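You operate a simulated robot arm through the tools that you are given. There is no shell and no other tool. Be economical: measure what you need, move in short steps, check, and stop when the job is done.

Carry out the task below with a simulated robot arm. There is one attempt and no reset: what you move stays moved.

JOB
Put the grey card case on top of the white battery pack. Then take the teal card case and leave it on the yellow plaque. Then fetch the blue memory card and stand it on the purple-topped cable cover. Then take the yellow card case and put it on the yellow mat on the print cart. Then take the brown card case on the cubby ledge and put it away on the middle shelf of the print cart. Then take the red carton and put it on the green floor plate. Then put the tank bottle from the packing table top on the back of the battery table. Then take the green glasses on the packing table top and put it away in the front of the prop tray. Then take the white carton and put it on the purple plaque. Then turn the panel brightness dial to 2. Then put the glue refill from the light rack top on the clear front of the round table. Then press the clean box key two times. Keep to this order. Set down upright: blue memory card, red carton, tank bottle, white carton.

It is judged by the outcome, as a careful person would: the job done as asked, and still so three seconds after it is handed in. It fails if anything else is knocked over, pushed out of place, dropped, spilled or broken. Lids that push on must go on centred and level and be pressed home; caps that screw on are set level and turned clockwise until they are tight.

ROBOT AND FRAMES
A 6-joint arm with a two-finger parallel gripper on a trunk, on a base that drives. Base frame: it is fixed to the floor where the robot stands at the start and does not move with it; the origin is under the middle of the robot, x ahead of it, y to its left, z up. Lengths are in mm, angles in degrees, forces in N, time in s.
With the tool pointing down near the work surface it reaches from about 300 to 700 mm from the robot's upright axis, wherever it stands. Its first joint turns from -166.0 to 166.0 degrees. Places, roughly: back of the battery table (37x15 cm) [3200, -2600, 840]; blue memory card [3250, 1000, 1000]; brown card case [5250, 750, 750]; clean box key [4000, 4000, 1000]; clear front of the round table (32x24 cm) [2160, -1320, 720]; front of the prop tray [1300, -1000, 700]; glue refill [3750, -2250, 750]; green floor plate [5750, -1000, 750]; green glasses (16x6x2 cm) [5400, -1100, 800]; grey card case [3250, 250, 500]; middle shelf of the print cart [3300, 700, 500]; panel brightness dial [4500, -1500, 1000]; purple plaque [1750, -250, 750]; purple-topped cable cover [5750, 0, 250]; red carton [5500, -1000, 750]; tank bottle [5500, -1000, 750]; teal card case [3250, 750, 500]; white battery pack [3000, 1250, 250]; white carton [5250, -1250, 750]; yellow card case [3000, 1000, 500]; yellow mat on the print cart (30x16 cm) [3200, 640, 840]; yellow plaque [1500, -250, 750]. Payload 4.1 kg.
Tool frame: the origin (TCP) lies between the finger pads and is the grasp point; the fingertips stand 23 mm ahead of it; z points along the fingers, y is the line along which they close. The gripper opens to 94 mm. The fingers are 38 mm wide and 10 mm thick; the gripper's body (54 by 96 mm) begins 39 mm behind the TCP.
Orientation is that of the tool frame in the base frame, as a unit quaternion [w, x, y, z]. With the fingers straight down and closing along the base's y, the tool's x points along the base's -x, its y along +y and its z along -z.

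CONTROLS
- The arm moves only by the tool move_arm. Its argument "steps" is text: rows parted by semicolons, each of 7 numbers parted by spaces: the turn, a rotation vector about the base's x, y, z in units of 5 degrees (1.0 is 5 degrees), then the shift along the base's x, y, z in units of 25 mm (1.0 is 25 mm), then the closure in counts, from 0 (fully open) to 255 (shut). In form: ax ay az tx ty tz fingers; .... A call has 1 to 12 rows; each row shifts and turns the commanded pose from where the row before left it. A call with a number of a shift or a turn outside -1 to 1 is refused whole. Each row takes 0.2 s and may step no farther than 50 mm and 8.6 degrees from the row before; otherwise, or with a gripper value out of range, the whole call is refused. Where a pose cannot be reached the arm comes as near as it can. A force on the tool above 40 N (or 10 N above the force at the start of the call, whichever is more), or a blocked arm, ends the call early, and 0.2 s more pass. The fingers move at their own pace (about 45 mm/s each) and stop on an object; they squeeze with about 25 N. The grip force told is the motor's: it shows also when the fingers shut on nothing. Time passes only in rows, and 0.2 s behind the last, so rows that do not move let the fingers close. The reply holds the time, the measured pose of the TCP, the force on the tool along the base axes, the opening and the grip force, in the units named above and with some noise, with the torque about the TCP (base axes, N m) and any sound that the robot's microphone picked up.
- Cameras (640 x 400 px; columns grow to the right, rows downward): "scene" is now at [28.6, 154.2, 1328.3]; the picture's right is [-0.13, -0.99, -0.00], its down [-0.54, 0.07, -0.84] and it looks along [0.83, -0.11, -0.54] (base axes); focal length 279 px, centre (320, 200). "wrist" rides on the gripper at [87, 16, -74] in the tool frame; the picture's right is [-0.18, 0.98, 0.00], its down [-0.58, -0.11, -0.81] and it looks along [-0.79, -0.15, 0.59] (tool axes); focal length 243 px, centre (320, 200). There is no depth. A picture from a camera that has moved, and an enlarged one, comes with that camera's place and axes in the base frame and with its lens.
- grab_frame(camera): a new picture of that camera. No time passes.
- lift_body(by): slides the trunk up (or, below 0, down) by that many mm; the arm and the scene camera ride with it, the base frame stays. It gives what a move gives, with no picture.
- base_move(legs): drives the robot by 1 to 6 legs, each [ahead, turn to the left] in mm and degrees, along the robot's own axes; the way and the turn of a leg run together, so that a leg with both is an arc; at most 1500 mm and 180 degrees a leg. The arm and the cameras ride along, it lands a little off, and it stops where it bumps. It gives what a move gives.
- pan_tilt(pan, tilt): turns the head with the scene camera to pan (to the left, within 155 degrees either way) and tilt (down, from -29 to 69), counted from straight ahead of the robot. It gives what a move gives.
- inspect(camera, box): a new picture of the part [left, top, right, bottom] of that camera's present view, enlarged. No time passes.
- close_job(): hands the job in; it is judged then, once.

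Go step by step. Nothing tells you exact positions but the pictures and the camera data: compare them with the known pose of the tool, close in by small moves and look again before you grip or let go. The budget is 561 turns and 358 pictures, counting those below and the enlarged ones. Unless the task says otherwise, let go and move clear before handing in.

The tools are called after ">>>" by a JSON object that holds its "fn" and its "kwargs". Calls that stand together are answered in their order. move_arm: Moves the arm, as the interface text tells. Its arguments: {"type":"object","properties":{"steps":{"type":"string"}},"required":["steps"]} The other tools are called the same way: lift_body (by) slides the trunk up or down; base_move (legs) drives the base; pan_tilt (pan, tilt) turns the head that bears the scene camera; grab_frame (camera) takes a picture; inspect (camera, box) takes an enlarged picture of a part of a camera's view; close_job () hands the job in.

At the start:

```text
time: 0.0
position: [479.2, 129.4, 705.6]
tcp_rot: [-0.001, 0.0, 1.0, -0.001]
force: [0.3, 0.6, 0.2]
torque: [-0.01, 0.02, 0.01]
opening: 94.1
finger_force: 0.1
trunk travel left (down, up): [-275.0, 315.0]
robot x, y, heading: [3.6, -0.6, -0.0]
head pan, tilt: [-7.4, 32.9]
```

scene: 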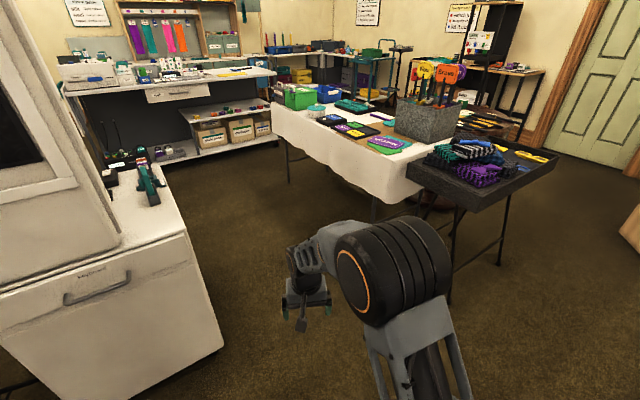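
wrist: 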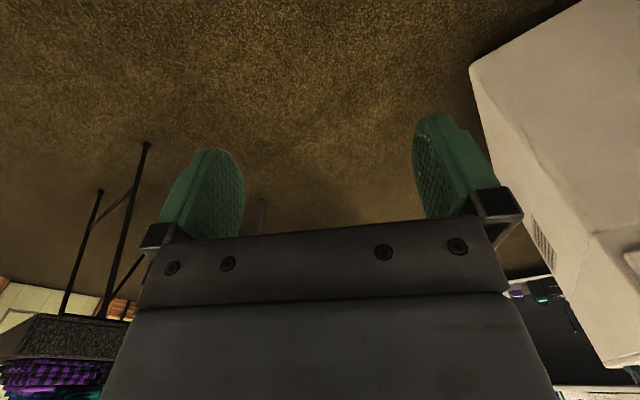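

I see a room with a white counter to the left, a work table with plaques ahead and a long bench farther back. I'll look closer at the ahead regions first.

>>> {"fn": "inspect", "kwargs": {"camera": "scene", "box": [60, 0, 280, 190]}}

>>> {"fn": "inspect", "kwargs": {"camera": "scene", "box": [250, 20, 570, 220]}}

```text
2.11 times, centred on (170, 95) of scene
camera zoom: at [28.6, 154.2, 1328.3], right [-0.13, -0.99, 0.0], down [-0.54, 0.07, -0.84], along [0.83, -0.11, -0.54], focal length 588 px, centre (636, 421)
```

zoom: 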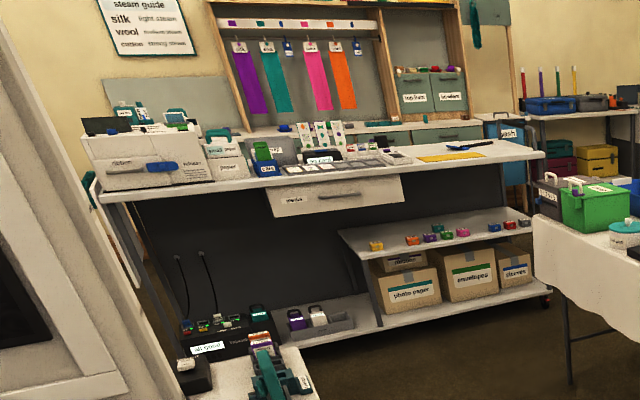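

```text
2.00 times, centred on (410, 120) of scene
camera zoom: at [28.6, 154.2, 1328.3], right [-0.13, -0.99, 0.0], down [-0.54, 0.07, -0.84], along [0.83, -0.11, -0.54], focal length 559 px, centre (140, 360)
```

zoom: 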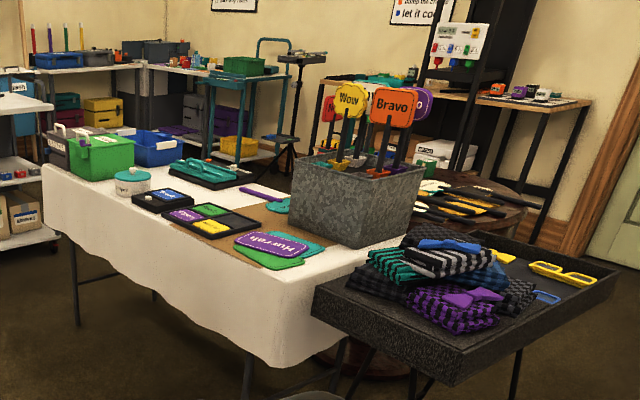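

The room is turned about 20° to the left of my axes; the print cart's front lies about 3.1 m off along that heading. I'll drive through the aisle between counter and table.

>>> {"fn": "base_move", "kwargs": {"legs": [[600, 0], [0, 20.5], [1100, 0]]}}

>>> {"fn": "grab_frame", "kwargs": {"camera": "scene"}}

```text
time: 9.8
position: [2027.9, 687.4, 707.1]
tcp_rot: [0.001, -0.186, 0.982, 0.0]
force: [0.1, 0.5, -0.6]
torque: [0.0, 0.02, 0.03]
opening: 94.3
finger_force: 0.0
trunk travel left (down, up): [-275.0, 315.0]
robot x, y, heading: [1628.3, 392.0, 21.4]
head pan, tilt: [-7.4, 32.9]
```

```text
353 pictures are left
camera scene: at [1598.2, 544.9, 1328.0], right [0.24, -0.97, 0.0], down [-0.53, -0.13, -0.84], along [0.81, 0.2, -0.54], focal length 279 px, centre (320, 200)
```

scene: 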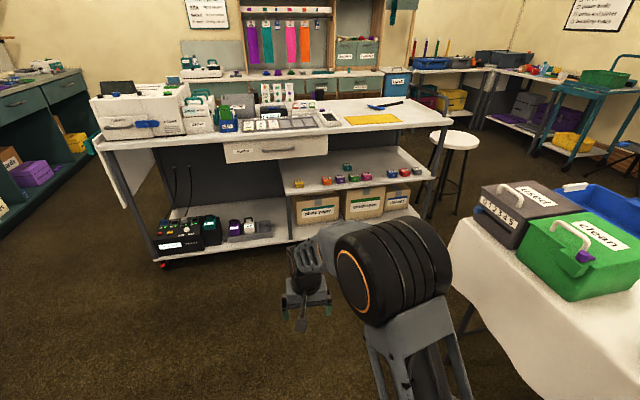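

The cart is well in view now. I'll zoom on the shelves.

>>> {"fn": "inspect", "kwargs": {"camera": "scene", "box": [270, 140, 450, 252]}}

>>> {"fn": "inspect", "kwargs": {"camera": "scene", "box": [140, 160, 320, 272]}}

>>> {"fn": "inspect", "kwargs": {"camera": "scene", "box": [170, 50, 430, 160]}}

```text
3.56 times, centred on (360, 196) of scene
camera zoom: at [1598.2, 544.9, 1328.0], right [0.24, -0.97, 0.0], down [-0.53, -0.13, -0.84], along [0.81, 0.2, -0.54], focal length 993 px, centre (178, 214)
```

zoom: 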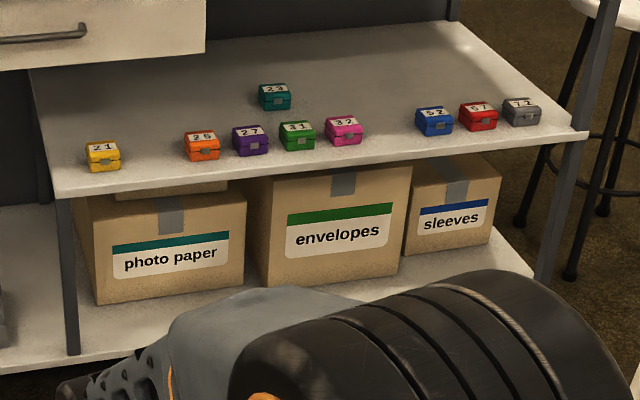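

```text
3.56 times, centred on (230, 216) of scene
camera zoom: at [1598.2, 544.9, 1328.0], right [0.24, -0.97, 0.0], down [-0.53, -0.13, -0.84], along [0.81, 0.2, -0.54], focal length 993 px, centre (640, 143)
```

zoom: 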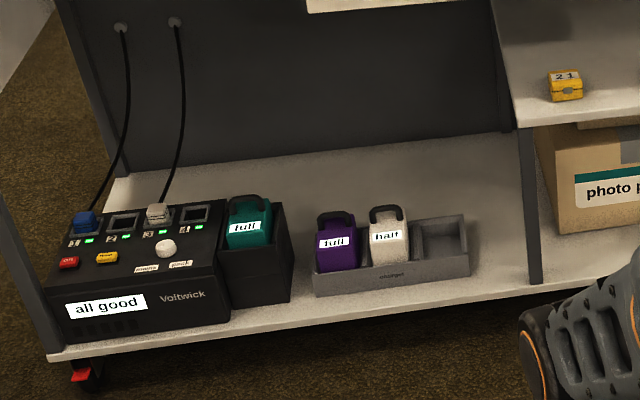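

```text
2.46 times, centred on (300, 105) of scene
camera zoom: at [1598.2, 544.9, 1328.0], right [0.24, -0.97, 0.0], down [-0.53, -0.13, -0.84], along [0.81, 0.2, -0.54], focal length 688 px, centre (369, 434)
```

zoom: 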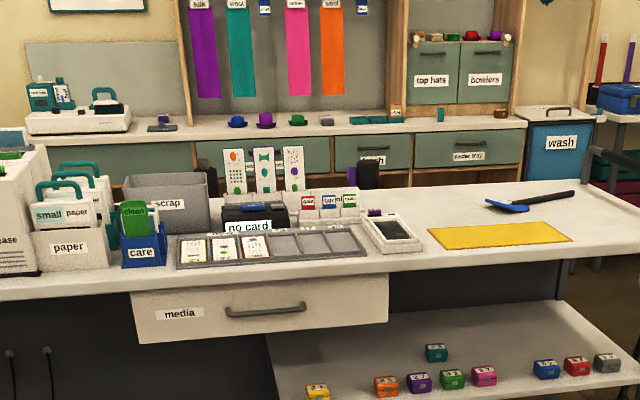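

The white "half" battery pack sits in a tray on the bottom shelf, and the grey case is the rightmost on the middle shelf. I'll look down at my own footprint and over to the right for clearance.

>>> {"fn": "pan_tilt", "kwargs": {"pan": -40, "tilt": 69}}

>>> {"fn": "grab_frame", "kwargs": {"camera": "scene"}}

>>> {"fn": "pan_tilt", "kwargs": {"pan": -50, "tilt": 25}}

>>> {"fn": "grab_frame", "kwargs": {"camera": "scene"}}

```text
time: 10.8
position: [2028.0, 687.1, 706.1]
tcp_rot: [0.001, -0.187, 0.982, 0.0]
force: [0.5, -0.7, -0.7]
torque: [-0.01, 0.0, 0.0]
opening: 93.8
finger_force: 0.1
trunk travel left (down, up): [-275.0, 315.0]
robot x, y, heading: [1629.1, 395.0, 21.5]
head pan, tilt: [-40.0, 68.8]
```

```text
349 pictures are left
camera scene: at [1564.9, 505.5, 1281.2], right [-0.32, -0.95, 0.0], down [-0.88, 0.29, -0.36], along [0.34, -0.12, -0.93], focal length 279 px, centre (320, 200)
```

scene: 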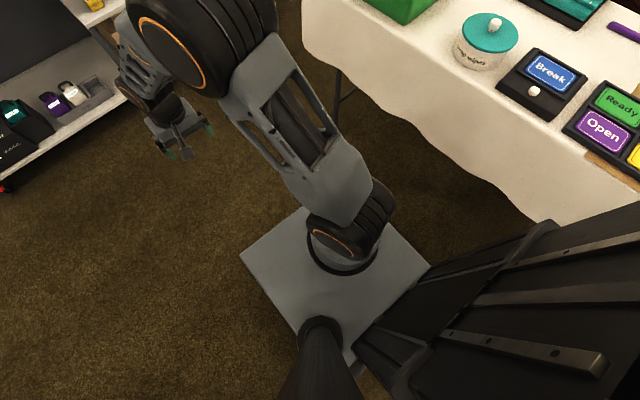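

```text
time: 11.9
position: [2026.7, 686.9, 707.2]
tcp_rot: [0.0, -0.186, 0.983, 0.0]
force: [0.5, 0.3, -0.5]
torque: [0.04, -0.03, 0.02]
opening: 94.2
finger_force: 0.1
trunk travel left (down, up): [-275.0, 315.0]
robot x, y, heading: [1630.6, 391.0, 21.5]
head pan, tilt: [-50.0, 25.0]
```

```text
348 pictures are left
camera scene: at [1592.8, 479.3, 1340.5], right [-0.48, -0.88, 0.0], down [-0.37, 0.2, -0.91], along [0.8, -0.43, -0.42], focal length 279 px, centre (320, 200)
```

scene: 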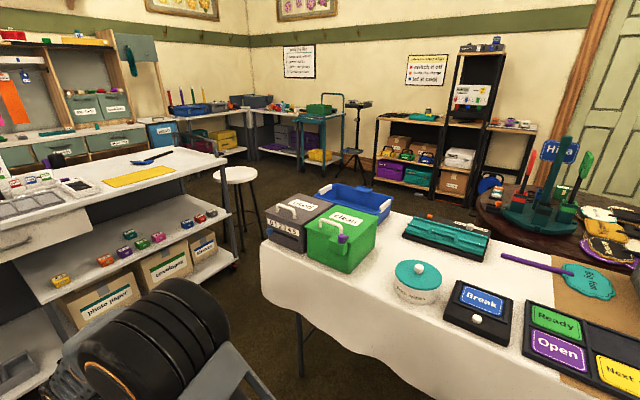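

The aisle beyond the table is clear. I'll drive round past the table corner until I'm alongside the cart's right half, still facing along it.

>>> {"fn": "base_move", "kwargs": {"legs": [[0, -0.7], [890, 0], [0, -45], [240, 0], [0, -45], [430, 0]]}}

>>> {"fn": "pan_tilt", "kwargs": {"pan": 80, "tilt": 45}}

>>> {"fn": "grab_frame", "kwargs": {"camera": "scene"}}

```text
time: 17.0
position: [2854.0, 987.0, 705.3]
tcp_rot: [-0.005, -0.179, 0.984, -0.002]
force: [-6.7, -4.1, 3.5]
torque: [0.39, -0.46, 0.03]
opening: 94.0
finger_force: 0.0
trunk travel left (down, up): [-275.0, 315.0]
robot x, y, heading: [2454.2, 696.4, 20.4]
head pan, tilt: [-50.0, 25.0]
stopped in leg 2: the robot was blocked; the commanded pose is now the measured one
```

```text
time: 19.1
position: [2854.3, 987.8, 705.5]
tcp_rot: [-0.005, -0.179, 0.984, -0.003]
force: [-12.4, -5.9, 0.5]
torque: [0.36, -0.6, 0.14]
opening: 93.9
finger_force: 0.1
trunk travel left (down, up): [-275.0, 315.0]
robot x, y, heading: [2455.8, 702.9, 20.4]
head pan, tilt: [80.0, 45.0]
```

```text
347 pictures are left
camera scene: at [2322.5, 914.8, 1309.9], right [0.98, 0.18, 0.0], down [0.13, -0.69, -0.71], along [-0.13, 0.7, -0.71], focal length 279 px, centre (320, 200)
```

scene: 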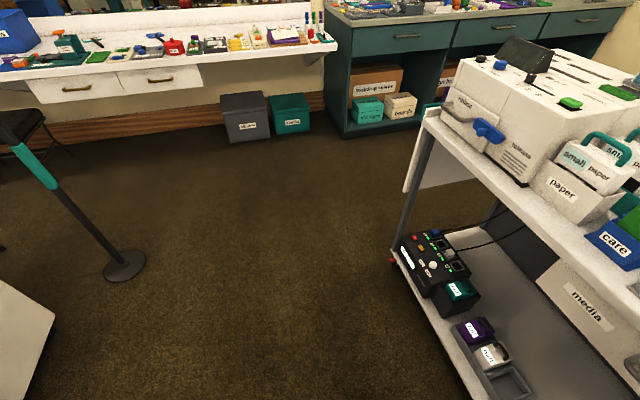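

The gripper touched the drawer front. I back off and look at what it touched.

>>> {"fn": "base_move", "kwargs": {"legs": [[-120, 0]]}}

>>> {"fn": "pan_tilt", "kwargs": {"pan": 0, "tilt": 40}}

>>> {"fn": "grab_frame", "kwargs": {"camera": "scene"}}

```text
time: 20.4
position: [2745.5, 946.7, 705.2]
tcp_rot: [-0.005, -0.179, 0.984, -0.003]
force: [0.1, 0.2, 0.0]
torque: [0.01, 0.0, 0.0]
opening: 93.9
finger_force: 0.2
trunk travel left (down, up): [-275.0, 315.0]
robot x, y, heading: [2345.4, 659.2, 20.6]
head pan, tilt: [80.0, 45.0]
```

```text
time: 21.9
position: [2745.7, 947.3, 704.8]
tcp_rot: [-0.005, -0.177, 0.984, -0.002]
force: [0.0, -0.3, 0.1]
torque: [0.01, 0.0, 0.01]
opening: 94.0
finger_force: 0.1
trunk travel left (down, up): [-275.0, 315.0]
robot x, y, heading: [2345.6, 660.7, 20.6]
head pan, tilt: [0.0, 40.0]
```

```text
346 pictures are left
camera scene: at [2309.5, 824.8, 1317.2], right [0.35, -0.94, 0.0], down [-0.6, -0.22, -0.77], along [0.72, 0.27, -0.64], focal length 279 px, centre (320, 200)
```

scene: 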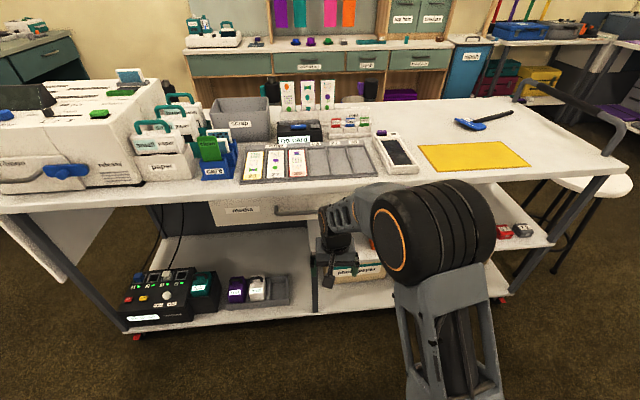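

The cart front is about 700 mm ahead, and triangulation puts the grey case near (3375, 312, 470), roughly 165 mm in under the top's edge. I'll pull the arm in before driving alongside.

>>> {"fn": "move_arm", "kwargs": {"steps": "0 0 0 -0.936 -0.352 0 0;0 0 0 -0.936 -0.352 0 0;0 0 0 -0.936 -0.352 0 0;0 0 0 -0.936 -0.352 0 0;0 0 0 -0.936 -0.352 0 0;0 0 0 -0.936 -0.352 0 0;0 0 0 -0.7 -0.352 0 0"}}

>>> {"fn": "base_move", "kwargs": {"legs": [[0, -45], [480, 0]]}}

>>> {"fn": "pan_tilt", "kwargs": {"pan": 30, "tilt": 50}}

>>> {"fn": "grab_frame", "kwargs": {"camera": "scene"}}

```text
time: 23.5
position: [2590.4, 883.9, 704.2]
tcp_rot: [-0.004, -0.177, 0.984, -0.002]
force: [1.0, 0.4, 0.4]
torque: [-0.01, -0.01, 0.02]
opening: 93.8
finger_force: 0.1
trunk travel left (down, up): [-275.0, 315.0]
robot x, y, heading: [2341.1, 662.7, 20.6]
head pan, tilt: [0.0, 40.0]
```

```text
time: 28.4
position: [3104.1, 446.0, 705.5]
tcp_rot: [-0.006, 0.214, 0.977, 0.0]
force: [0.3, 0.4, -1.1]
torque: [0.03, -0.01, -0.01]
opening: 94.0
finger_force: 0.1
trunk travel left (down, up): [-275.0, 315.0]
robot x, y, heading: [2771.5, 462.8, -25.0]
head pan, tilt: [0.0, 40.0]
```

```text
time: 29.3
position: [3102.7, 445.3, 704.7]
tcp_rot: [-0.006, 0.214, 0.977, -0.001]
force: [0.8, -0.4, 0.0]
torque: [0.0, -0.01, 0.01]
opening: 94.1
finger_force: 0.1
trunk travel left (down, up): [-275.0, 315.0]
robot x, y, heading: [2770.8, 460.7, -24.8]
head pan, tilt: [30.0, 50.0]
```

```text
345 pictures are left
camera scene: at [2862.3, 644.5, 1303.1], right [0.09, -1.0, 0.0], down [-0.76, -0.07, -0.64], along [0.64, 0.06, -0.77], focal length 279 px, centre (320, 200)
```

scene: 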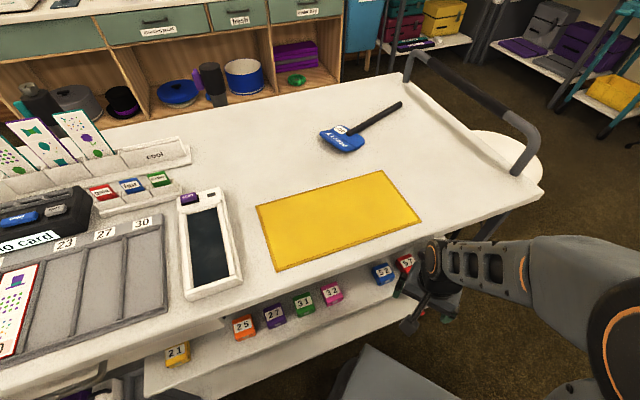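

I'm standing well: the grey case is about 620 mm off, nearly ahead. I lower the gripper in front of the cart, yaw it toward the case and tilt it forward so it can go in under the top.

>>> {"fn": "move_arm", "kwargs": {"steps": "0 0 0.72 -0.3 0 -1 0;0 0 0.72 0 0 -1 0;0 0 0.72 0 0 -1 0;0 0 0 0 0 -1 0;-0.24 -0.971 0 0 0 -1 0;-0.24 -0.971 0 0 0 0 0;-0.24 -0.971 0 0 0 0 0;-0.24 -0.971 0 0 0 0 0;-0.24 -0.971 0 0 0 0 0;-0.24 -0.971 0 0 0 0 0;-0.24 -0.971 0 0 0 0 0;-0.24 -0.971 0 0 0 0 0"}}

>>> {"fn": "grab_frame", "kwargs": {"camera": "wrist"}}

>>> {"fn": "grab_frame", "kwargs": {"camera": "scene"}}

```text
time: 30.9
position: [3098.5, 449.3, 584.8]
tcp_rot: [0.04, 0.117, 0.992, 0.006]
force: [0.3, -0.4, -0.2]
torque: [-0.03, 0.08, -0.06]
opening: 93.9
finger_force: 0.1
out of reach, approached as far as the arm can: row 5, 6, 7
trunk travel left (down, up): [-275.0, 315.0]
robot x, y, heading: [2771.3, 465.0, -24.9]
head pan, tilt: [30.0, 50.0]
stopped in row 7: the force on the tool passed its limit at 49 N (the readings are from after the stop); the commanded pose is now the measured one
```

```text
344 pictures are left
camera wrist: at [3012.9, 485.9, 652.5], right [0.41, 0.91, 0.03], down [0.47, -0.24, 0.85], along [0.78, -0.33, -0.53], focal length 243 px, centre (320, 200)
```

wrist: 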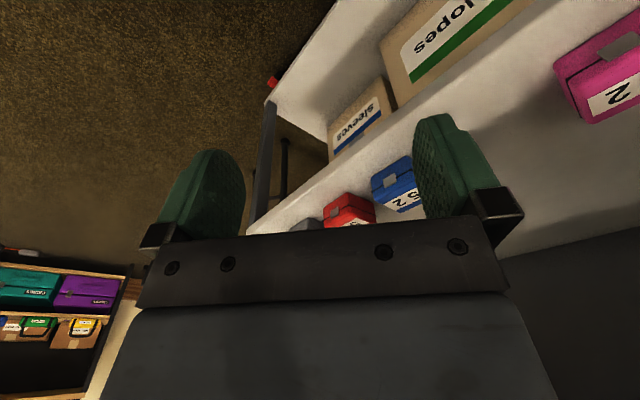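

```text
343 pictures are left
camera scene: at [2862.3, 644.5, 1303.0], right [0.09, -1.0, 0.0], down [-0.76, -0.07, -0.64], along [0.64, 0.06, -0.77], focal length 279 px, centre (320, 200)
```

scene: 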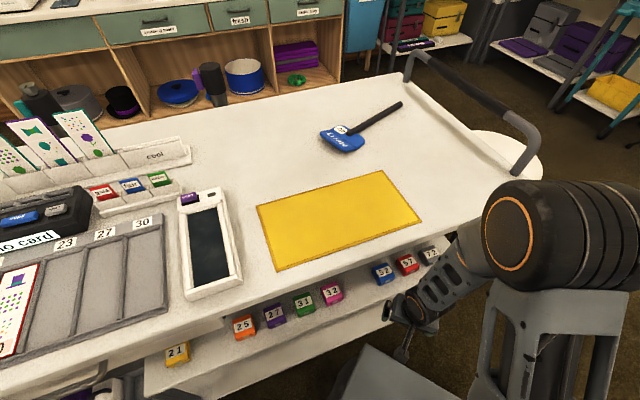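

The arm is too folded here to tilt. I lower the trunk, then tilt while reaching forward.

>>> {"fn": "lift_body", "kwargs": {"by": -150}}

>>> {"fn": "move_arm", "kwargs": {"steps": "0 0 0 0 0 1 0;0 0 0 0 0 1 0;0 0 0 0 0 1 0;0 0 0 0 0 1 0;-0.24 -0.971 0 0.5 -0.12 1 0;-0.24 -0.971 0 0.5 -0.12 0 0;-0.24 -0.971 0 0.5 -0.12 0 0;-0.24 -0.971 0 0.5 -0.12 0 0;-0.24 -0.971 0 0.5 -0.12 0 0;-0.24 -0.971 0 0.5 -0.12 0 0;-0.24 -0.971 0 0.5 -0.12 0 0;-0.24 -0.971 0 0.5 -0.12 0 0"}}

>>> {"fn": "grab_frame", "kwargs": {"camera": "wrist"}}

>>> {"fn": "grab_frame", "kwargs": {"camera": "scene"}}

```text
time: 32.6
position: [3098.4, 449.4, 434.9]
tcp_rot: [0.04, 0.118, 0.992, 0.005]
force: [2.2, -2.1, 0.8]
torque: [0.11, 0.31, 0.02]
opening: 93.9
finger_force: 0.0
trunk travel left (down, up): [-125.0, 465.0]
robot x, y, heading: [2769.9, 461.3, -24.6]
head pan, tilt: [30.0, 50.0]
```

```text
time: 35.2
position: [3196.9, 424.8, 561.3]
tcp_rot: [0.354, 0.11, 0.928, -0.041]
force: [0.3, -0.3, 0.2]
torque: [0.0, 0.02, 0.0]
opening: 93.9
finger_force: 0.1
out of reach, approached as far as the arm can: row 9, 10
trunk travel left (down, up): [-125.0, 465.0]
robot x, y, heading: [2770.3, 463.7, -25.0]
head pan, tilt: [30.0, 50.0]
```

```text
342 pictures are left
camera wrist: at [3090.5, 467.2, 558.5], right [0.36, 0.92, 0.13], down [-0.13, -0.08, 0.99], along [0.92, -0.37, 0.09], focal length 243 px, centre (320, 200)
```

wrist: 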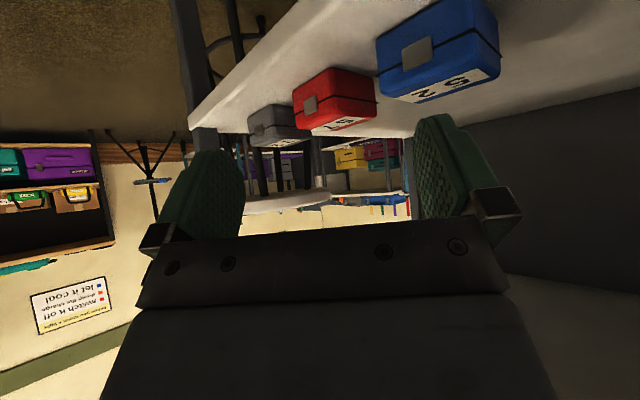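

```text
341 pictures are left
camera scene: at [2862.2, 644.5, 1153.1], right [0.09, -1.0, 0.0], down [-0.76, -0.07, -0.64], along [0.64, 0.06, -0.77], focal length 279 px, centre (320, 200)
```

scene: 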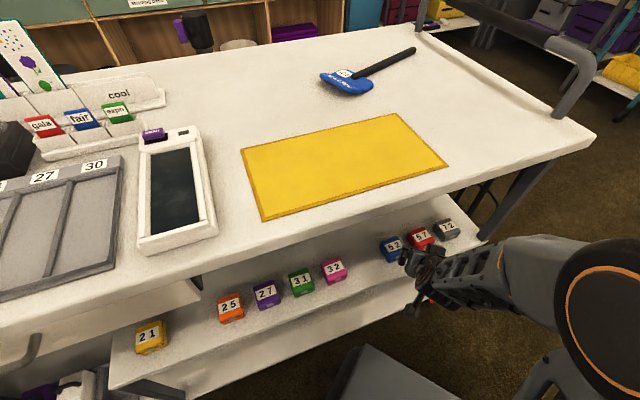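

The gripper is tilted about 42° and the grey case is in sight. Its neighbour stands close, so I zoom in to measure the gap.

>>> {"fn": "inspect", "kwargs": {"camera": "scene", "box": [370, 190, 490, 265]}}

>>> {"fn": "inspect", "kwargs": {"camera": "wrist", "box": [220, 20, 520, 208]}}

```text
5.33 times, centred on (430, 228) of scene
camera zoom: at [2862.2, 644.5, 1153.1], right [0.09, -1.0, 0.0], down [-0.76, -0.07, -0.64], along [0.64, 0.06, -0.77], focal length 1490 px, centre (-267, 53)
```

zoom: 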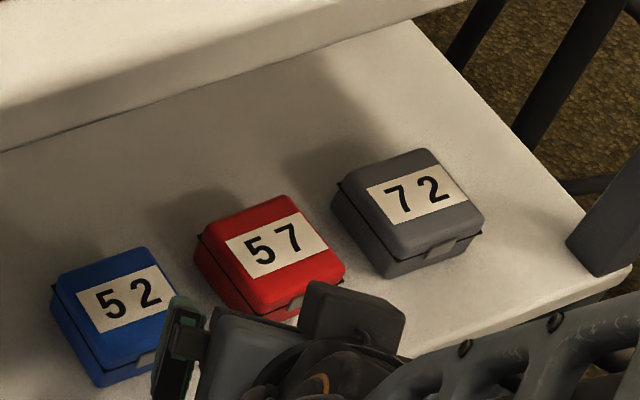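

```text
2.13 times, centred on (370, 114) of wrist
camera zoom: at [3090.5, 467.2, 558.5], right [0.36, 0.92, 0.13], down [-0.13, -0.08, 0.99], along [0.92, -0.37, 0.09], focal length 516 px, centre (214, 383)
```

zoom: 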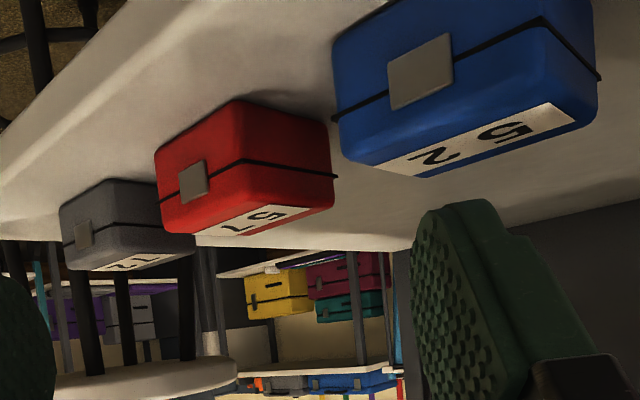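

The grey case measures about 60×46 mm at (3327, 335), shelf at z≈475, with a 32 mm gap to the red one. I square the gripper to the shelf and come above it.

>>> {"fn": "move_arm", "kwargs": {"steps": "0 0 0.935 0.375 -0.575 0.07 40;0 0 0.935 0.375 -0.575 0.07 40;0 0 0.935 0.375 -0.575 0.07 40;0 0 0.935 0.375 -0.575 0.07 40;0 0 0.935 0.375 -0.575 0.07 40;0 0 0.935 0.375 -0.575 0.07 40;0 0 0.935 0.375 -0.575 0.07 40;0 0 0.935 0.375 -0.575 0.07 40"}}

>>> {"fn": "grab_frame", "kwargs": {"camera": "wrist"}}

>>> {"fn": "inspect", "kwargs": {"camera": "scene", "box": [370, 180, 530, 280]}}

```text
time: 37.0
position: [3158.9, 630.5, 546.0]
tcp_rot: [0.349, -0.189, 0.915, 0.075]
force: [-0.4, -0.4, -0.1]
torque: [0.02, 0.01, 0.04]
opening: 79.2
finger_force: 0.1
out of reach, approached as far as the arm can: row 1, 2, 3, 4, 5, 6, 7, 8
trunk travel left (down, up): [-125.0, 465.0]
robot x, y, heading: [2769.7, 461.1, -24.8]
head pan, tilt: [30.0, 50.0]
```

```text
338 pictures are left
camera wrist: at [3049.3, 599.6, 543.7], right [-0.26, 0.96, 0.13], down [-0.05, -0.14, 0.99], along [0.96, 0.25, 0.09], focal length 243 px, centre (320, 200)
```

wrist: 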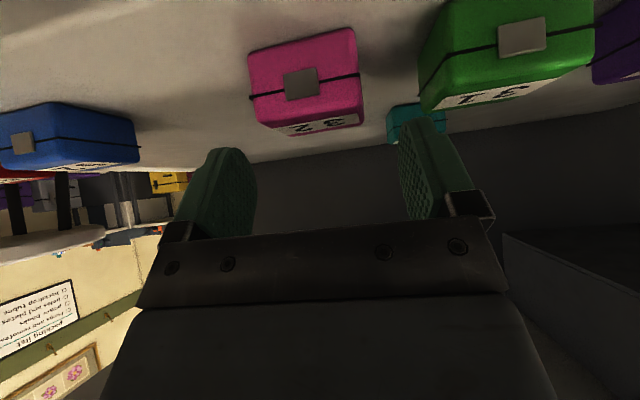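

```text
4.00 times, centred on (450, 230) of scene
camera zoom: at [2862.4, 644.5, 1153.1], right [0.09, -1.0, 0.0], down [-0.76, -0.07, -0.64], along [0.64, 0.06, -0.77], focal length 1117 px, centre (-200, 80)
```

zoom: 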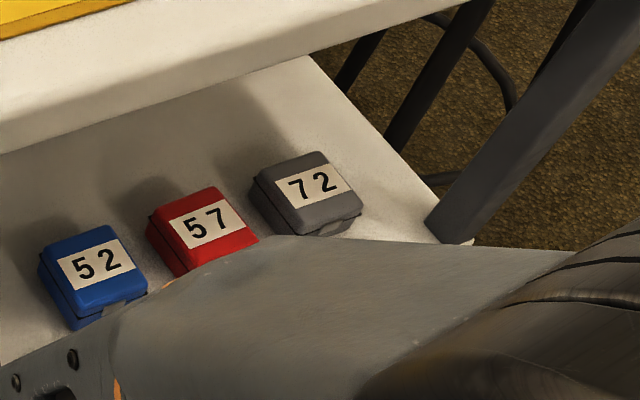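

The wrist can't yaw that far off the arm's plane, so I should stand squarely in front of the case. I check the room to my right before shifting the base.

>>> {"fn": "pan_tilt", "kwargs": {"pan": -75, "tilt": 55}}

>>> {"fn": "grab_frame", "kwargs": {"camera": "scene"}}

```text
time: 38.8
position: [3159.1, 628.7, 545.1]
tcp_rot: [0.349, -0.187, 0.915, 0.073]
force: [0.0, -0.1, 0.1]
torque: [-0.01, 0.0, -0.01]
opening: 79.2
finger_force: 0.0
trunk travel left (down, up): [-125.0, 465.0]
robot x, y, heading: [2773.4, 461.4, -25.0]
head pan, tilt: [-75.0, 55.0]
```

```text
336 pictures are left
camera scene: at [2773.3, 566.6, 1146.5], right [-0.99, 0.17, 0.0], down [0.14, 0.81, -0.57], along [-0.1, -0.57, -0.82], focal length 279 px, centre (320, 200)
```

scene: 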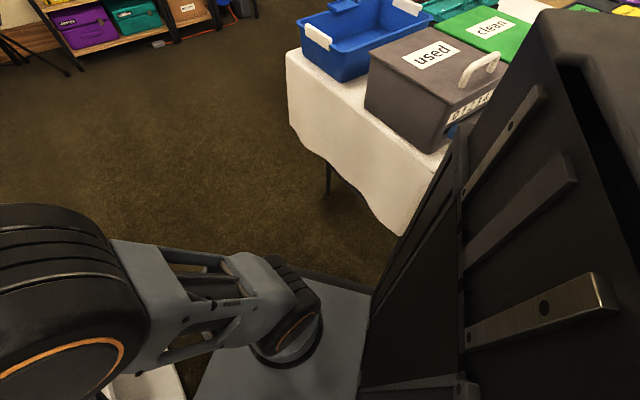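

I have room to the side but not behind, so I'll keep this heading and shift the base sideways along the cart: pull out, turn, drive, turn back.

>>> {"fn": "move_arm", "kwargs": {"steps": "0 0 0 -0.918 -0.397 0.4 40;0 0 0 -0.918 -0.397 0.4 40"}}

```text
time: 39.4
position: [3144.4, 629.8, 568.3]
tcp_rot: [0.347, -0.194, 0.914, 0.075]
force: [-1.3, 0.0, 0.8]
torque: [-0.02, -0.01, -0.04]
opening: 79.5
finger_force: 0.1
out of reach, approached as far as the arm can: row 1, 2
trunk travel left (down, up): [-125.0, 465.0]
robot x, y, heading: [2768.9, 463.5, -24.8]
head pan, tilt: [-75.0, 55.0]
```

The commanded pose drifted from the measured one; I bring the command back to a reachable spot in front of the cart.

>>> {"fn": "move_arm", "kwargs": {"steps": "0 0 0 -0.45 1 0 40;0 0 0 -0.45 1 0 40;0 0 0 -0.45 1 0 40;0 0 0 -0.45 1 0 40;0 0 0 -0.45 1 0 40;0 0 0 -0.45 1 0 40;0 0 0 -0.45 1 0 40;0 0 0 -0.45 1 0 40;0 0 0 -0.45 1 0 40;0 0 0 -0.45 1 0 40;0 0 0 -0.45 1 0 40;0 0 0 -0.45 1 0 40"}}

```text
time: 42.0
position: [3010.7, 932.1, 568.6]
tcp_rot: [0.348, -0.194, 0.914, 0.075]
force: [-0.1, -0.9, -0.1]
torque: [0.0, 0.0, 0.02]
opening: 79.1
finger_force: 0.0
trunk travel left (down, up): [-125.0, 465.0]
robot x, y, heading: [2769.1, 462.6, -25.0]
head pan, tilt: [-75.0, 55.0]
```

The command tracked the arm. I pull the TCP closer to me, then turn parallel to the cart and drive along it.

>>> {"fn": "move_arm", "kwargs": {"steps": "0 0 0 -0.514 -1 0 40;0 0 0 -0.514 -1 0 40;0 0 0 -0.514 -1 0 40;0 0 0 -0.514 -1 0 40;0 0 0 -0.514 -1 0 40"}}

>>> {"fn": "base_move", "kwargs": {"legs": [[0, -41.6], [336, 0]]}}

>>> {"fn": "pan_tilt", "kwargs": {"pan": 75, "tilt": 55}}

>>> {"fn": "grab_frame", "kwargs": {"camera": "scene"}}

```text
time: 43.4
position: [2980.7, 788.4, 566.1]
tcp_rot: [0.351, -0.146, 0.923, 0.056]
force: [0.4, -0.6, 0.3]
torque: [-0.02, -0.01, -0.01]
opening: 79.2
finger_force: 0.1
trunk travel left (down, up): [-125.0, 465.0]
robot x, y, heading: [2770.7, 461.0, -24.8]
head pan, tilt: [-75.0, 55.0]
stopped in row 5: the arm was blocked; the commanded pose is now the measured one
```

```text
time: 47.6
position: [3283.8, 260.1, 566.5]
tcp_rot: [0.349, 0.185, 0.916, -0.07]
force: [0.4, 0.4, -0.7]
torque: [-0.01, 0.05, 0.01]
opening: 79.0
finger_force: 0.1
trunk travel left (down, up): [-125.0, 465.0]
robot x, y, heading: [2907.8, 148.4, -65.9]
head pan, tilt: [-75.0, 55.0]
```

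```text
time: 49.9
position: [3283.2, 259.1, 566.6]
tcp_rot: [0.349, 0.185, 0.916, -0.07]
force: [1.2, 0.0, 0.6]
torque: [0.04, 0.0, -0.04]
opening: 79.3
finger_force: 0.1
trunk travel left (down, up): [-125.0, 465.0]
robot x, y, heading: [2910.0, 147.3, -65.6]
head pan, tilt: [75.0, 55.0]
```

```text
335 pictures are left
camera scene: at [3107.9, 284.3, 1146.5], right [0.16, -0.99, 0.0], down [-0.81, -0.13, -0.57], along [0.57, 0.09, -0.82], focal length 279 px, centre (320, 200)
```

scene: 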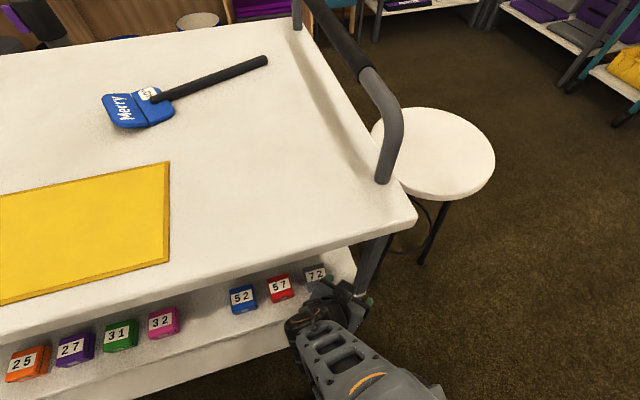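

I'm now square to the grey case. I yaw the gripper to match the shelf in front of it.

>>> {"fn": "move_arm", "kwargs": {"steps": "0 0 0.934 -0.083 0.19 0.05 40;0 0 0.934 -0.083 0.19 0.05 40;0 0 0.934 -0.083 0.19 0.05 40;0 0 0.934 -0.083 0.19 0.05 40;0 0 0.934 -0.083 0.19 0.05 40;0 0 0.934 -0.083 0.19 0.05 40;0 0 0.934 -0.083 0.19 0.05 40;0 0 0.934 -0.083 0.19 0.05 40;0 0 0.934 -0.083 0.19 0.05 40;0 0 0.934 -0.083 0.19 0.05 40"}}

>>> {"fn": "grab_frame", "kwargs": {"camera": "wrist"}}

>>> {"fn": "inspect", "kwargs": {"camera": "scene", "box": [220, 230, 420, 355]}}

```text
time: 52.1
position: [3261.8, 309.9, 579.0]
tcp_rot: [0.348, -0.194, 0.914, 0.074]
force: [-0.3, -0.3, -0.5]
torque: [0.0, 0.02, 0.02]
opening: 79.1
finger_force: 0.0
trunk travel left (down, up): [-125.0, 465.0]
robot x, y, heading: [2914.8, 155.1, -65.8]
head pan, tilt: [75.0, 55.0]
```

```text
334 pictures are left
camera wrist: at [3152.0, 277.9, 576.8], right [-0.27, 0.95, 0.12], down [-0.05, -0.14, 0.99], along [0.96, 0.26, 0.08], focal length 243 px, centre (320, 200)
```

wrist: 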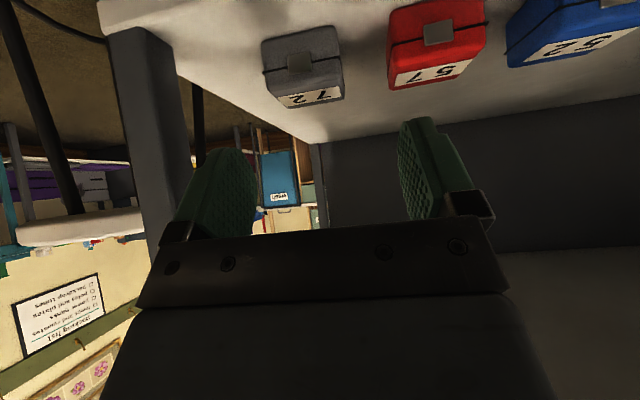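

```text
3.20 times, centred on (320, 292) of scene
camera zoom: at [3107.9, 284.3, 1146.5], right [0.16, -0.99, 0.0], down [-0.81, -0.13, -0.57], along [0.57, 0.09, -0.82], focal length 894 px, centre (320, -96)
```

zoom: 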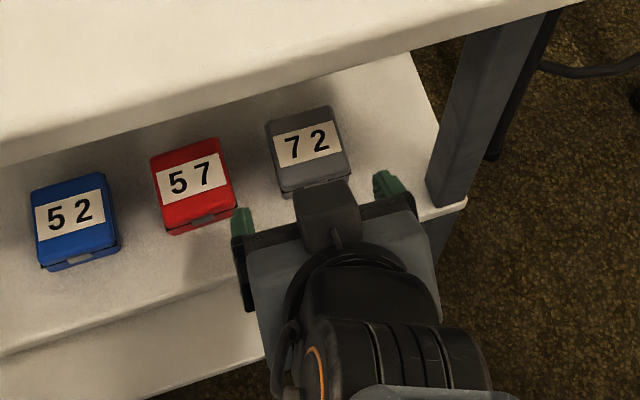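

The case sits about 12 mm to the right of the gripper's line. I correct that and come halfway down.

>>> {"fn": "move_arm", "kwargs": {"steps": "0 0 0 0.2 -0.46 0 40;0 0 0 0.65 0.29 -0.7 40;0 0 0 0.65 0.29 -0.7 40"}}

>>> {"fn": "grab_frame", "kwargs": {"camera": "wrist"}}

>>> {"fn": "inspect", "kwargs": {"camera": "scene", "box": [220, 230, 420, 355]}}

```text
time: 52.9
position: [3298.3, 311.4, 545.4]
tcp_rot: [0.348, -0.193, 0.914, 0.075]
force: [-0.1, 0.7, 0.2]
torque: [0.01, -0.02, -0.02]
opening: 79.2
finger_force: 0.1
trunk travel left (down, up): [-125.0, 465.0]
robot x, y, heading: [2914.0, 149.1, -65.5]
head pan, tilt: [75.0, 55.0]
```

```text
332 pictures are left
camera wrist: at [3189.5, 280.2, 542.9], right [-0.27, 0.95, 0.12], down [-0.05, -0.14, 0.99], along [0.96, 0.26, 0.09], focal length 243 px, centre (320, 200)
```

wrist: 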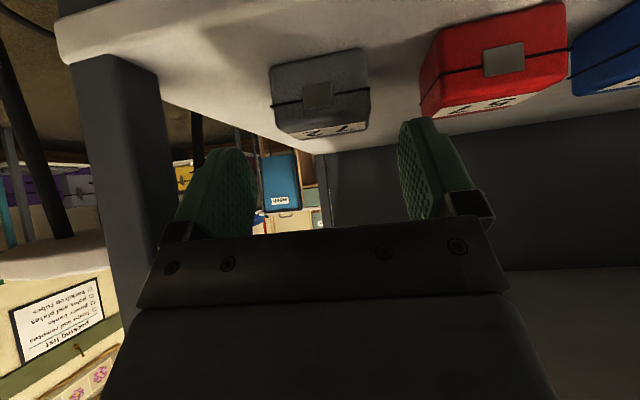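

```text
3.20 times, centred on (320, 292) of scene
camera zoom: at [3107.7, 284.2, 1146.6], right [0.16, -0.99, 0.0], down [-0.81, -0.13, -0.57], along [0.57, 0.09, -0.82], focal length 894 px, centre (320, -96)
```

zoom: 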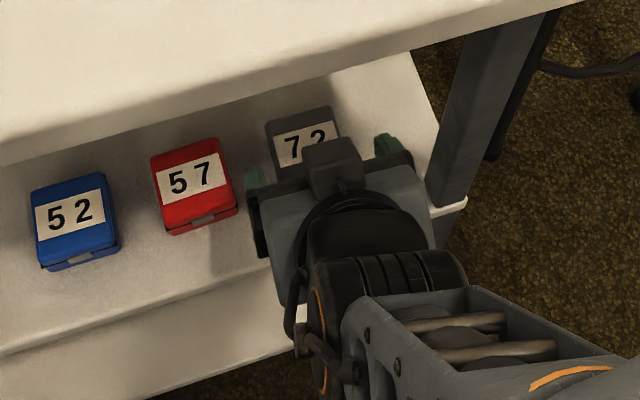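

The lateral alignment is good. I continue down and forward so the fingers straddle the case, then look again.

>>> {"fn": "move_arm", "kwargs": {"steps": "0 0 0 0.6 0.26 -0.6 40;0 0 0 0.6 0.26 -0.6 40"}}

>>> {"fn": "grab_frame", "kwargs": {"camera": "wrist"}}

>>> {"fn": "inspect", "kwargs": {"camera": "scene", "box": [260, 240, 380, 315]}}

```text
time: 53.5
position: [3330.7, 324.7, 512.4]
tcp_rot: [0.348, -0.192, 0.915, 0.073]
force: [-0.8, 0.9, 0.7]
torque: [0.01, -0.03, 0.0]
opening: 79.3
finger_force: 0.0
trunk travel left (down, up): [-125.0, 465.0]
robot x, y, heading: [2910.8, 150.2, -65.7]
head pan, tilt: [75.0, 55.0]
```

```text
330 pictures are left
camera wrist: at [3220.5, 293.3, 510.6], right [-0.27, 0.96, 0.12], down [-0.05, -0.14, 0.99], along [0.96, 0.26, 0.08], focal length 243 px, centre (320, 200)
```

wrist: 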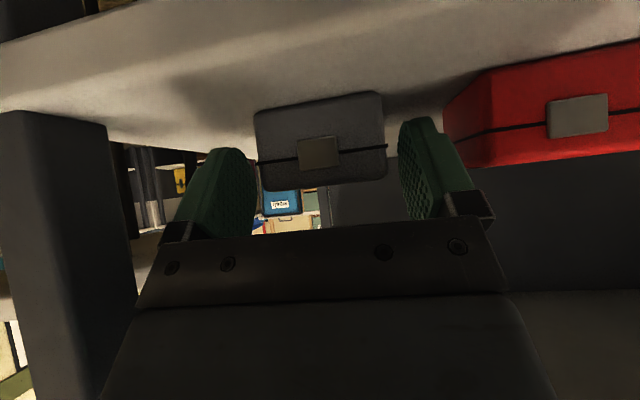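

```text
5.33 times, centred on (320, 278) of scene
camera zoom: at [3107.7, 284.2, 1146.6], right [0.16, -0.99, 0.0], down [-0.81, -0.13, -0.57], along [0.57, 0.09, -0.82], focal length 1490 px, centre (320, -213)
```

zoom: 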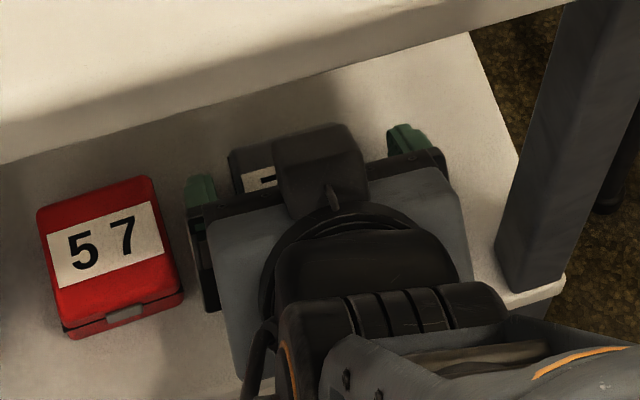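

The fingers straddle the case; I need about 25 mm more forward and a little down, then close.

>>> {"fn": "move_arm", "kwargs": {"steps": "0 0 0 0.46 0.2 -0.12 40;0 0 0 0.46 0.2 -0.12 40;0 0 0 0 0 0 200;0 0 0 0 0 0 255;0 0 0 0 0 0 255;0 0 0 0 0 0 255"}}

>>> {"fn": "grab_frame", "kwargs": {"camera": "wrist"}}

```text
time: 54.9
position: [3352.6, 333.1, 509.6]
tcp_rot: [0.349, -0.193, 0.914, 0.074]
force: [-0.3, 5.1, 13.4]
torque: [0.27, 0.01, -0.04]
opening: 51.4
finger_force: 24.9
trunk travel left (down, up): [-125.0, 465.0]
robot x, y, heading: [2908.9, 151.7, -65.7]
head pan, tilt: [75.0, 55.0]
```

```text
328 pictures are left
camera wrist: at [3242.6, 302.8, 507.3], right [-0.27, 0.95, 0.12], down [-0.05, -0.14, 0.99], along [0.96, 0.26, 0.09], focal length 243 px, centre (320, 200)
```

wrist: 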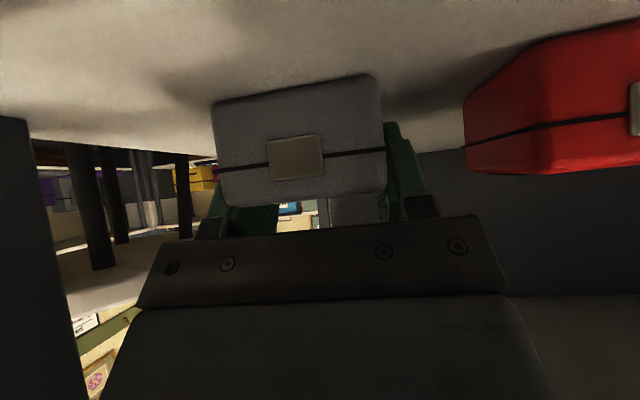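

The grey case is held. I lift it and draw it out from under the top.

>>> {"fn": "move_arm", "kwargs": {"steps": "0 0 0 0 0 0.5 255;0 0 0 0 0 1 255;0 0 0 0 0 1 255;0 0 0 -0.914 -0.407 0 255;0 0 0 -0.914 -0.407 0 255;0 0 0 -0.914 -0.407 0 255;0 0 0 -0.914 -0.407 0 255;0 0 0 -0.914 -0.407 0 255;0 0 0 -0.6 -0.26 0 255"}}

>>> {"fn": "grab_frame", "kwargs": {"camera": "wrist"}}

```text
time: 56.9
position: [3248.8, 295.2, 572.0]
tcp_rot: [0.347, -0.193, 0.915, 0.073]
force: [0.0, 0.0, -0.4]
torque: [0.0, -0.01, -0.02]
opening: 51.4
finger_force: 24.8
out of reach, approached as far as the arm can: row 8, 9
trunk travel left (down, up): [-125.0, 465.0]
robot x, y, heading: [2911.3, 149.9, -65.5]
head pan, tilt: [75.0, 55.0]
```

```text
327 pictures are left
camera wrist: at [3139.3, 263.7, 570.7], right [-0.27, 0.95, 0.12], down [-0.05, -0.14, 0.99], along [0.96, 0.26, 0.08], focal length 243 px, centre (320, 200)
```

wrist: 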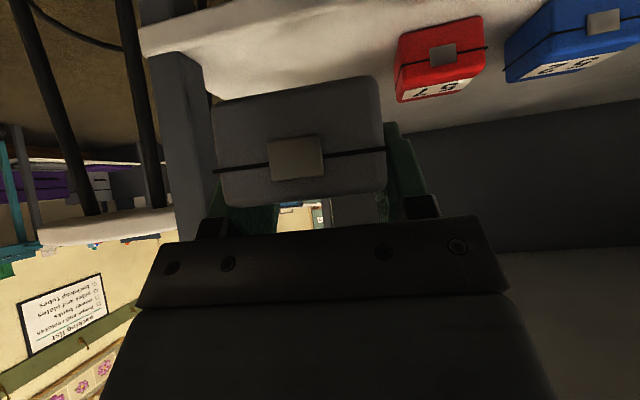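

I back the robot along the cart toward the battery pack, easing away from the drawer as I go.

>>> {"fn": "lift_body", "kwargs": {"by": 40}}

>>> {"fn": "base_move", "kwargs": {"legs": [[0, 6], [-1100, 0], [0, -6]]}}

>>> {"fn": "grab_frame", "kwargs": {"camera": "scene"}}

```text
time: 57.8
position: [3248.9, 295.2, 611.8]
tcp_rot: [0.347, -0.193, 0.915, 0.074]
force: [0.1, -0.3, -0.2]
torque: [-0.02, 0.0, 0.01]
opening: 51.5
finger_force: 24.9
trunk travel left (down, up): [-165.0, 425.0]
robot x, y, heading: [2911.9, 148.2, -65.7]
head pan, tilt: [75.0, 55.0]
```

```text
time: 64.4
position: [2700.0, 1238.8, 612.9]
tcp_rot: [0.348, -0.192, 0.915, 0.074]
force: [0.3, 0.1, 0.4]
torque: [0.02, 0.01, 0.05]
opening: 51.5
finger_force: 25.0
trunk travel left (down, up): [-165.0, 425.0]
robot x, y, heading: [2356.7, 1097.3, -65.9]
head pan, tilt: [75.0, 55.0]
```

```text
326 pictures are left
camera scene: at [2558.7, 1228.2, 1186.5], right [0.16, -0.99, 0.0], down [-0.81, -0.13, -0.57], along [0.57, 0.09, -0.82], focal length 279 px, centre (320, 200)
```

scene: 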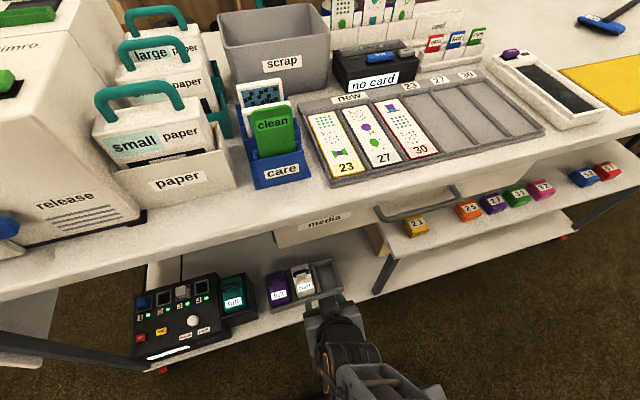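

The pack is near (2847, 1331). I zoom in on it.

>>> {"fn": "inspect", "kwargs": {"camera": "scene", "box": [240, 245, 360, 320]}}

>>> {"fn": "inspect", "kwargs": {"camera": "wrist", "box": [180, 0, 500, 200]}}

```text
5.33 times, centred on (300, 282) of scene
camera zoom: at [2558.7, 1228.2, 1186.5], right [0.16, -0.99, 0.0], down [-0.81, -0.13, -0.57], along [0.57, 0.09, -0.82], focal length 1490 px, centre (427, -240)
```

zoom: 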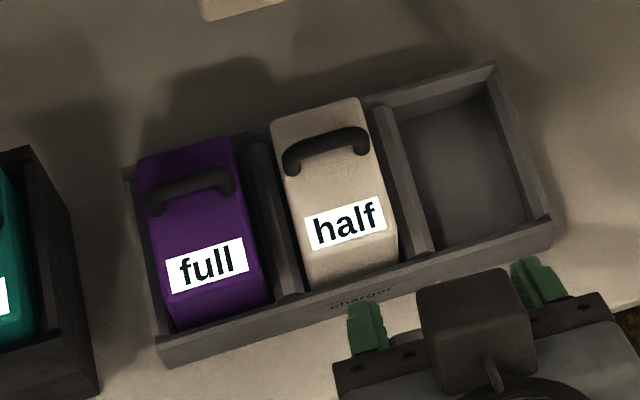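

```text
2.00 times, centred on (340, 100) of wrist
camera zoom: at [2590.2, 1207.7, 610.7], right [-0.27, 0.95, 0.12], down [-0.05, -0.14, 0.99], along [0.96, 0.26, 0.08], focal length 485 px, centre (280, 400)
```

zoom: 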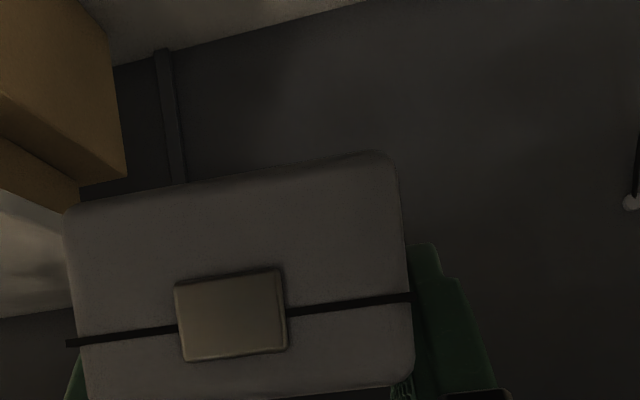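

I need to know whether the pack's top is flat; I zoom further.

>>> {"fn": "inspect", "kwargs": {"camera": "scene", "box": [285, 258, 325, 302]}}

>>> {"fn": "pan_tilt", "kwargs": {"pan": 106, "tilt": 45}}

>>> {"fn": "grab_frame", "kwargs": {"camera": "scene"}}

```text
9.09 times, centred on (305, 280) of scene
camera zoom: at [2558.7, 1228.2, 1186.5], right [0.16, -0.99, 0.0], down [-0.81, -0.13, -0.57], along [0.57, 0.09, -0.82], focal length 2539 px, centre (456, -527)
```

zoom: 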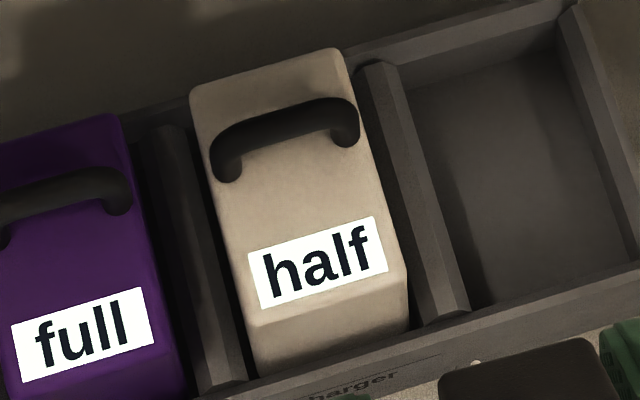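

```text
time: 65.4
position: [2700.8, 1239.7, 612.7]
tcp_rot: [0.347, -0.193, 0.915, 0.074]
force: [-0.5, 0.1, 0.0]
torque: [0.02, -0.02, 0.01]
opening: 51.6
finger_force: 24.6
trunk travel left (down, up): [-165.0, 425.0]
robot x, y, heading: [2360.9, 1094.3, -65.9]
head pan, tilt: [106.0, 45.0]
```

```text
322 pictures are left
camera scene: at [2549.7, 1269.1, 1199.9], right [0.64, -0.77, 0.0], down [-0.54, -0.46, -0.71], along [0.54, 0.46, -0.71], focal length 279 px, centre (320, 200)
```

scene: 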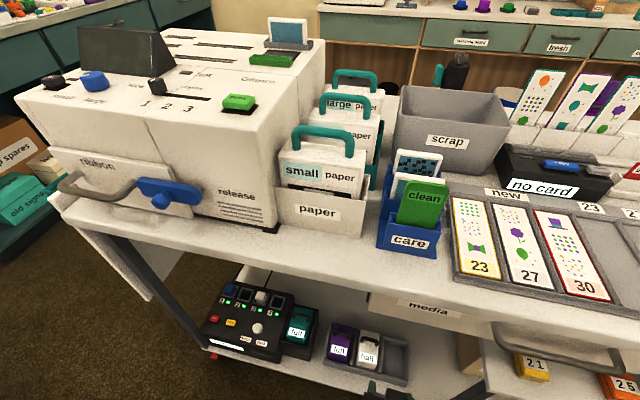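

The top of the pack is flat (z≈208) with the handle at its back third; my fingers stick out too far past the case to clear the handle, so I'll set the case down on the free bottom shelf and regrip it nearer the front. I look at that spot.

>>> {"fn": "pan_tilt", "kwargs": {"pan": 85, "tilt": 62}}

>>> {"fn": "inspect", "kwargs": {"camera": "scene", "box": [200, 150, 520, 350]}}

```text
time: 66.2
position: [2700.3, 1239.6, 613.0]
tcp_rot: [0.347, -0.192, 0.915, 0.073]
force: [0.7, -0.2, -0.8]
torque: [0.0, 0.02, 0.02]
opening: 51.4
finger_force: 24.9
trunk travel left (down, up): [-165.0, 425.0]
robot x, y, heading: [2359.4, 1092.9, -66.2]
head pan, tilt: [85.0, 62.0]
```

```text
2.00 times, centred on (360, 250) of scene
camera zoom: at [2548.3, 1237.9, 1178.2], right [0.33, -0.94, 0.0], down [-0.83, -0.29, -0.47], along [0.44, 0.15, -0.88], focal length 559 px, centre (240, 100)
```

zoom: 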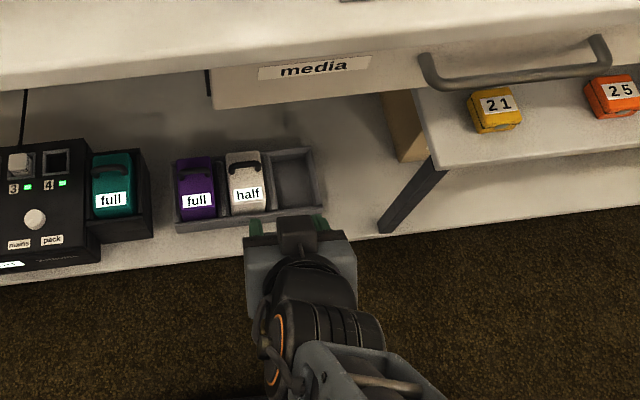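

The spot beside the tray is too narrow for the gripper body; the gap between the pink and blue cases on the middle shelf is better. I drive back to there.

>>> {"fn": "base_move", "kwargs": {"legs": [[0, 6], [836, 0], [0, -6]]}}

>>> {"fn": "inspect", "kwargs": {"camera": "scene", "box": [200, 100, 520, 300]}}

```text
time: 71.7
position: [3114.9, 526.0, 612.9]
tcp_rot: [0.347, -0.192, 0.915, 0.074]
force: [-0.6, -0.3, 0.3]
torque: [-0.02, -0.01, 0.01]
opening: 51.8
finger_force: 25.3
trunk travel left (down, up): [-165.0, 425.0]
robot x, y, heading: [2776.2, 384.7, -65.7]
head pan, tilt: [85.0, 62.0]
```

```text
2.00 times, centred on (360, 200) of scene
camera zoom: at [2963.5, 525.0, 1178.2], right [0.33, -0.94, 0.0], down [-0.83, -0.29, -0.47], along [0.44, 0.15, -0.88], focal length 559 px, centre (240, 200)
```

zoom: 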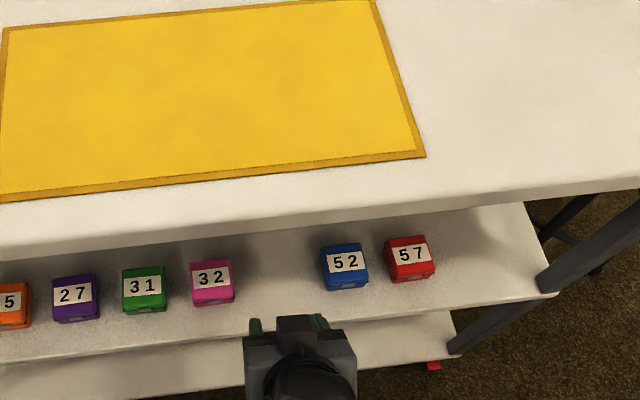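

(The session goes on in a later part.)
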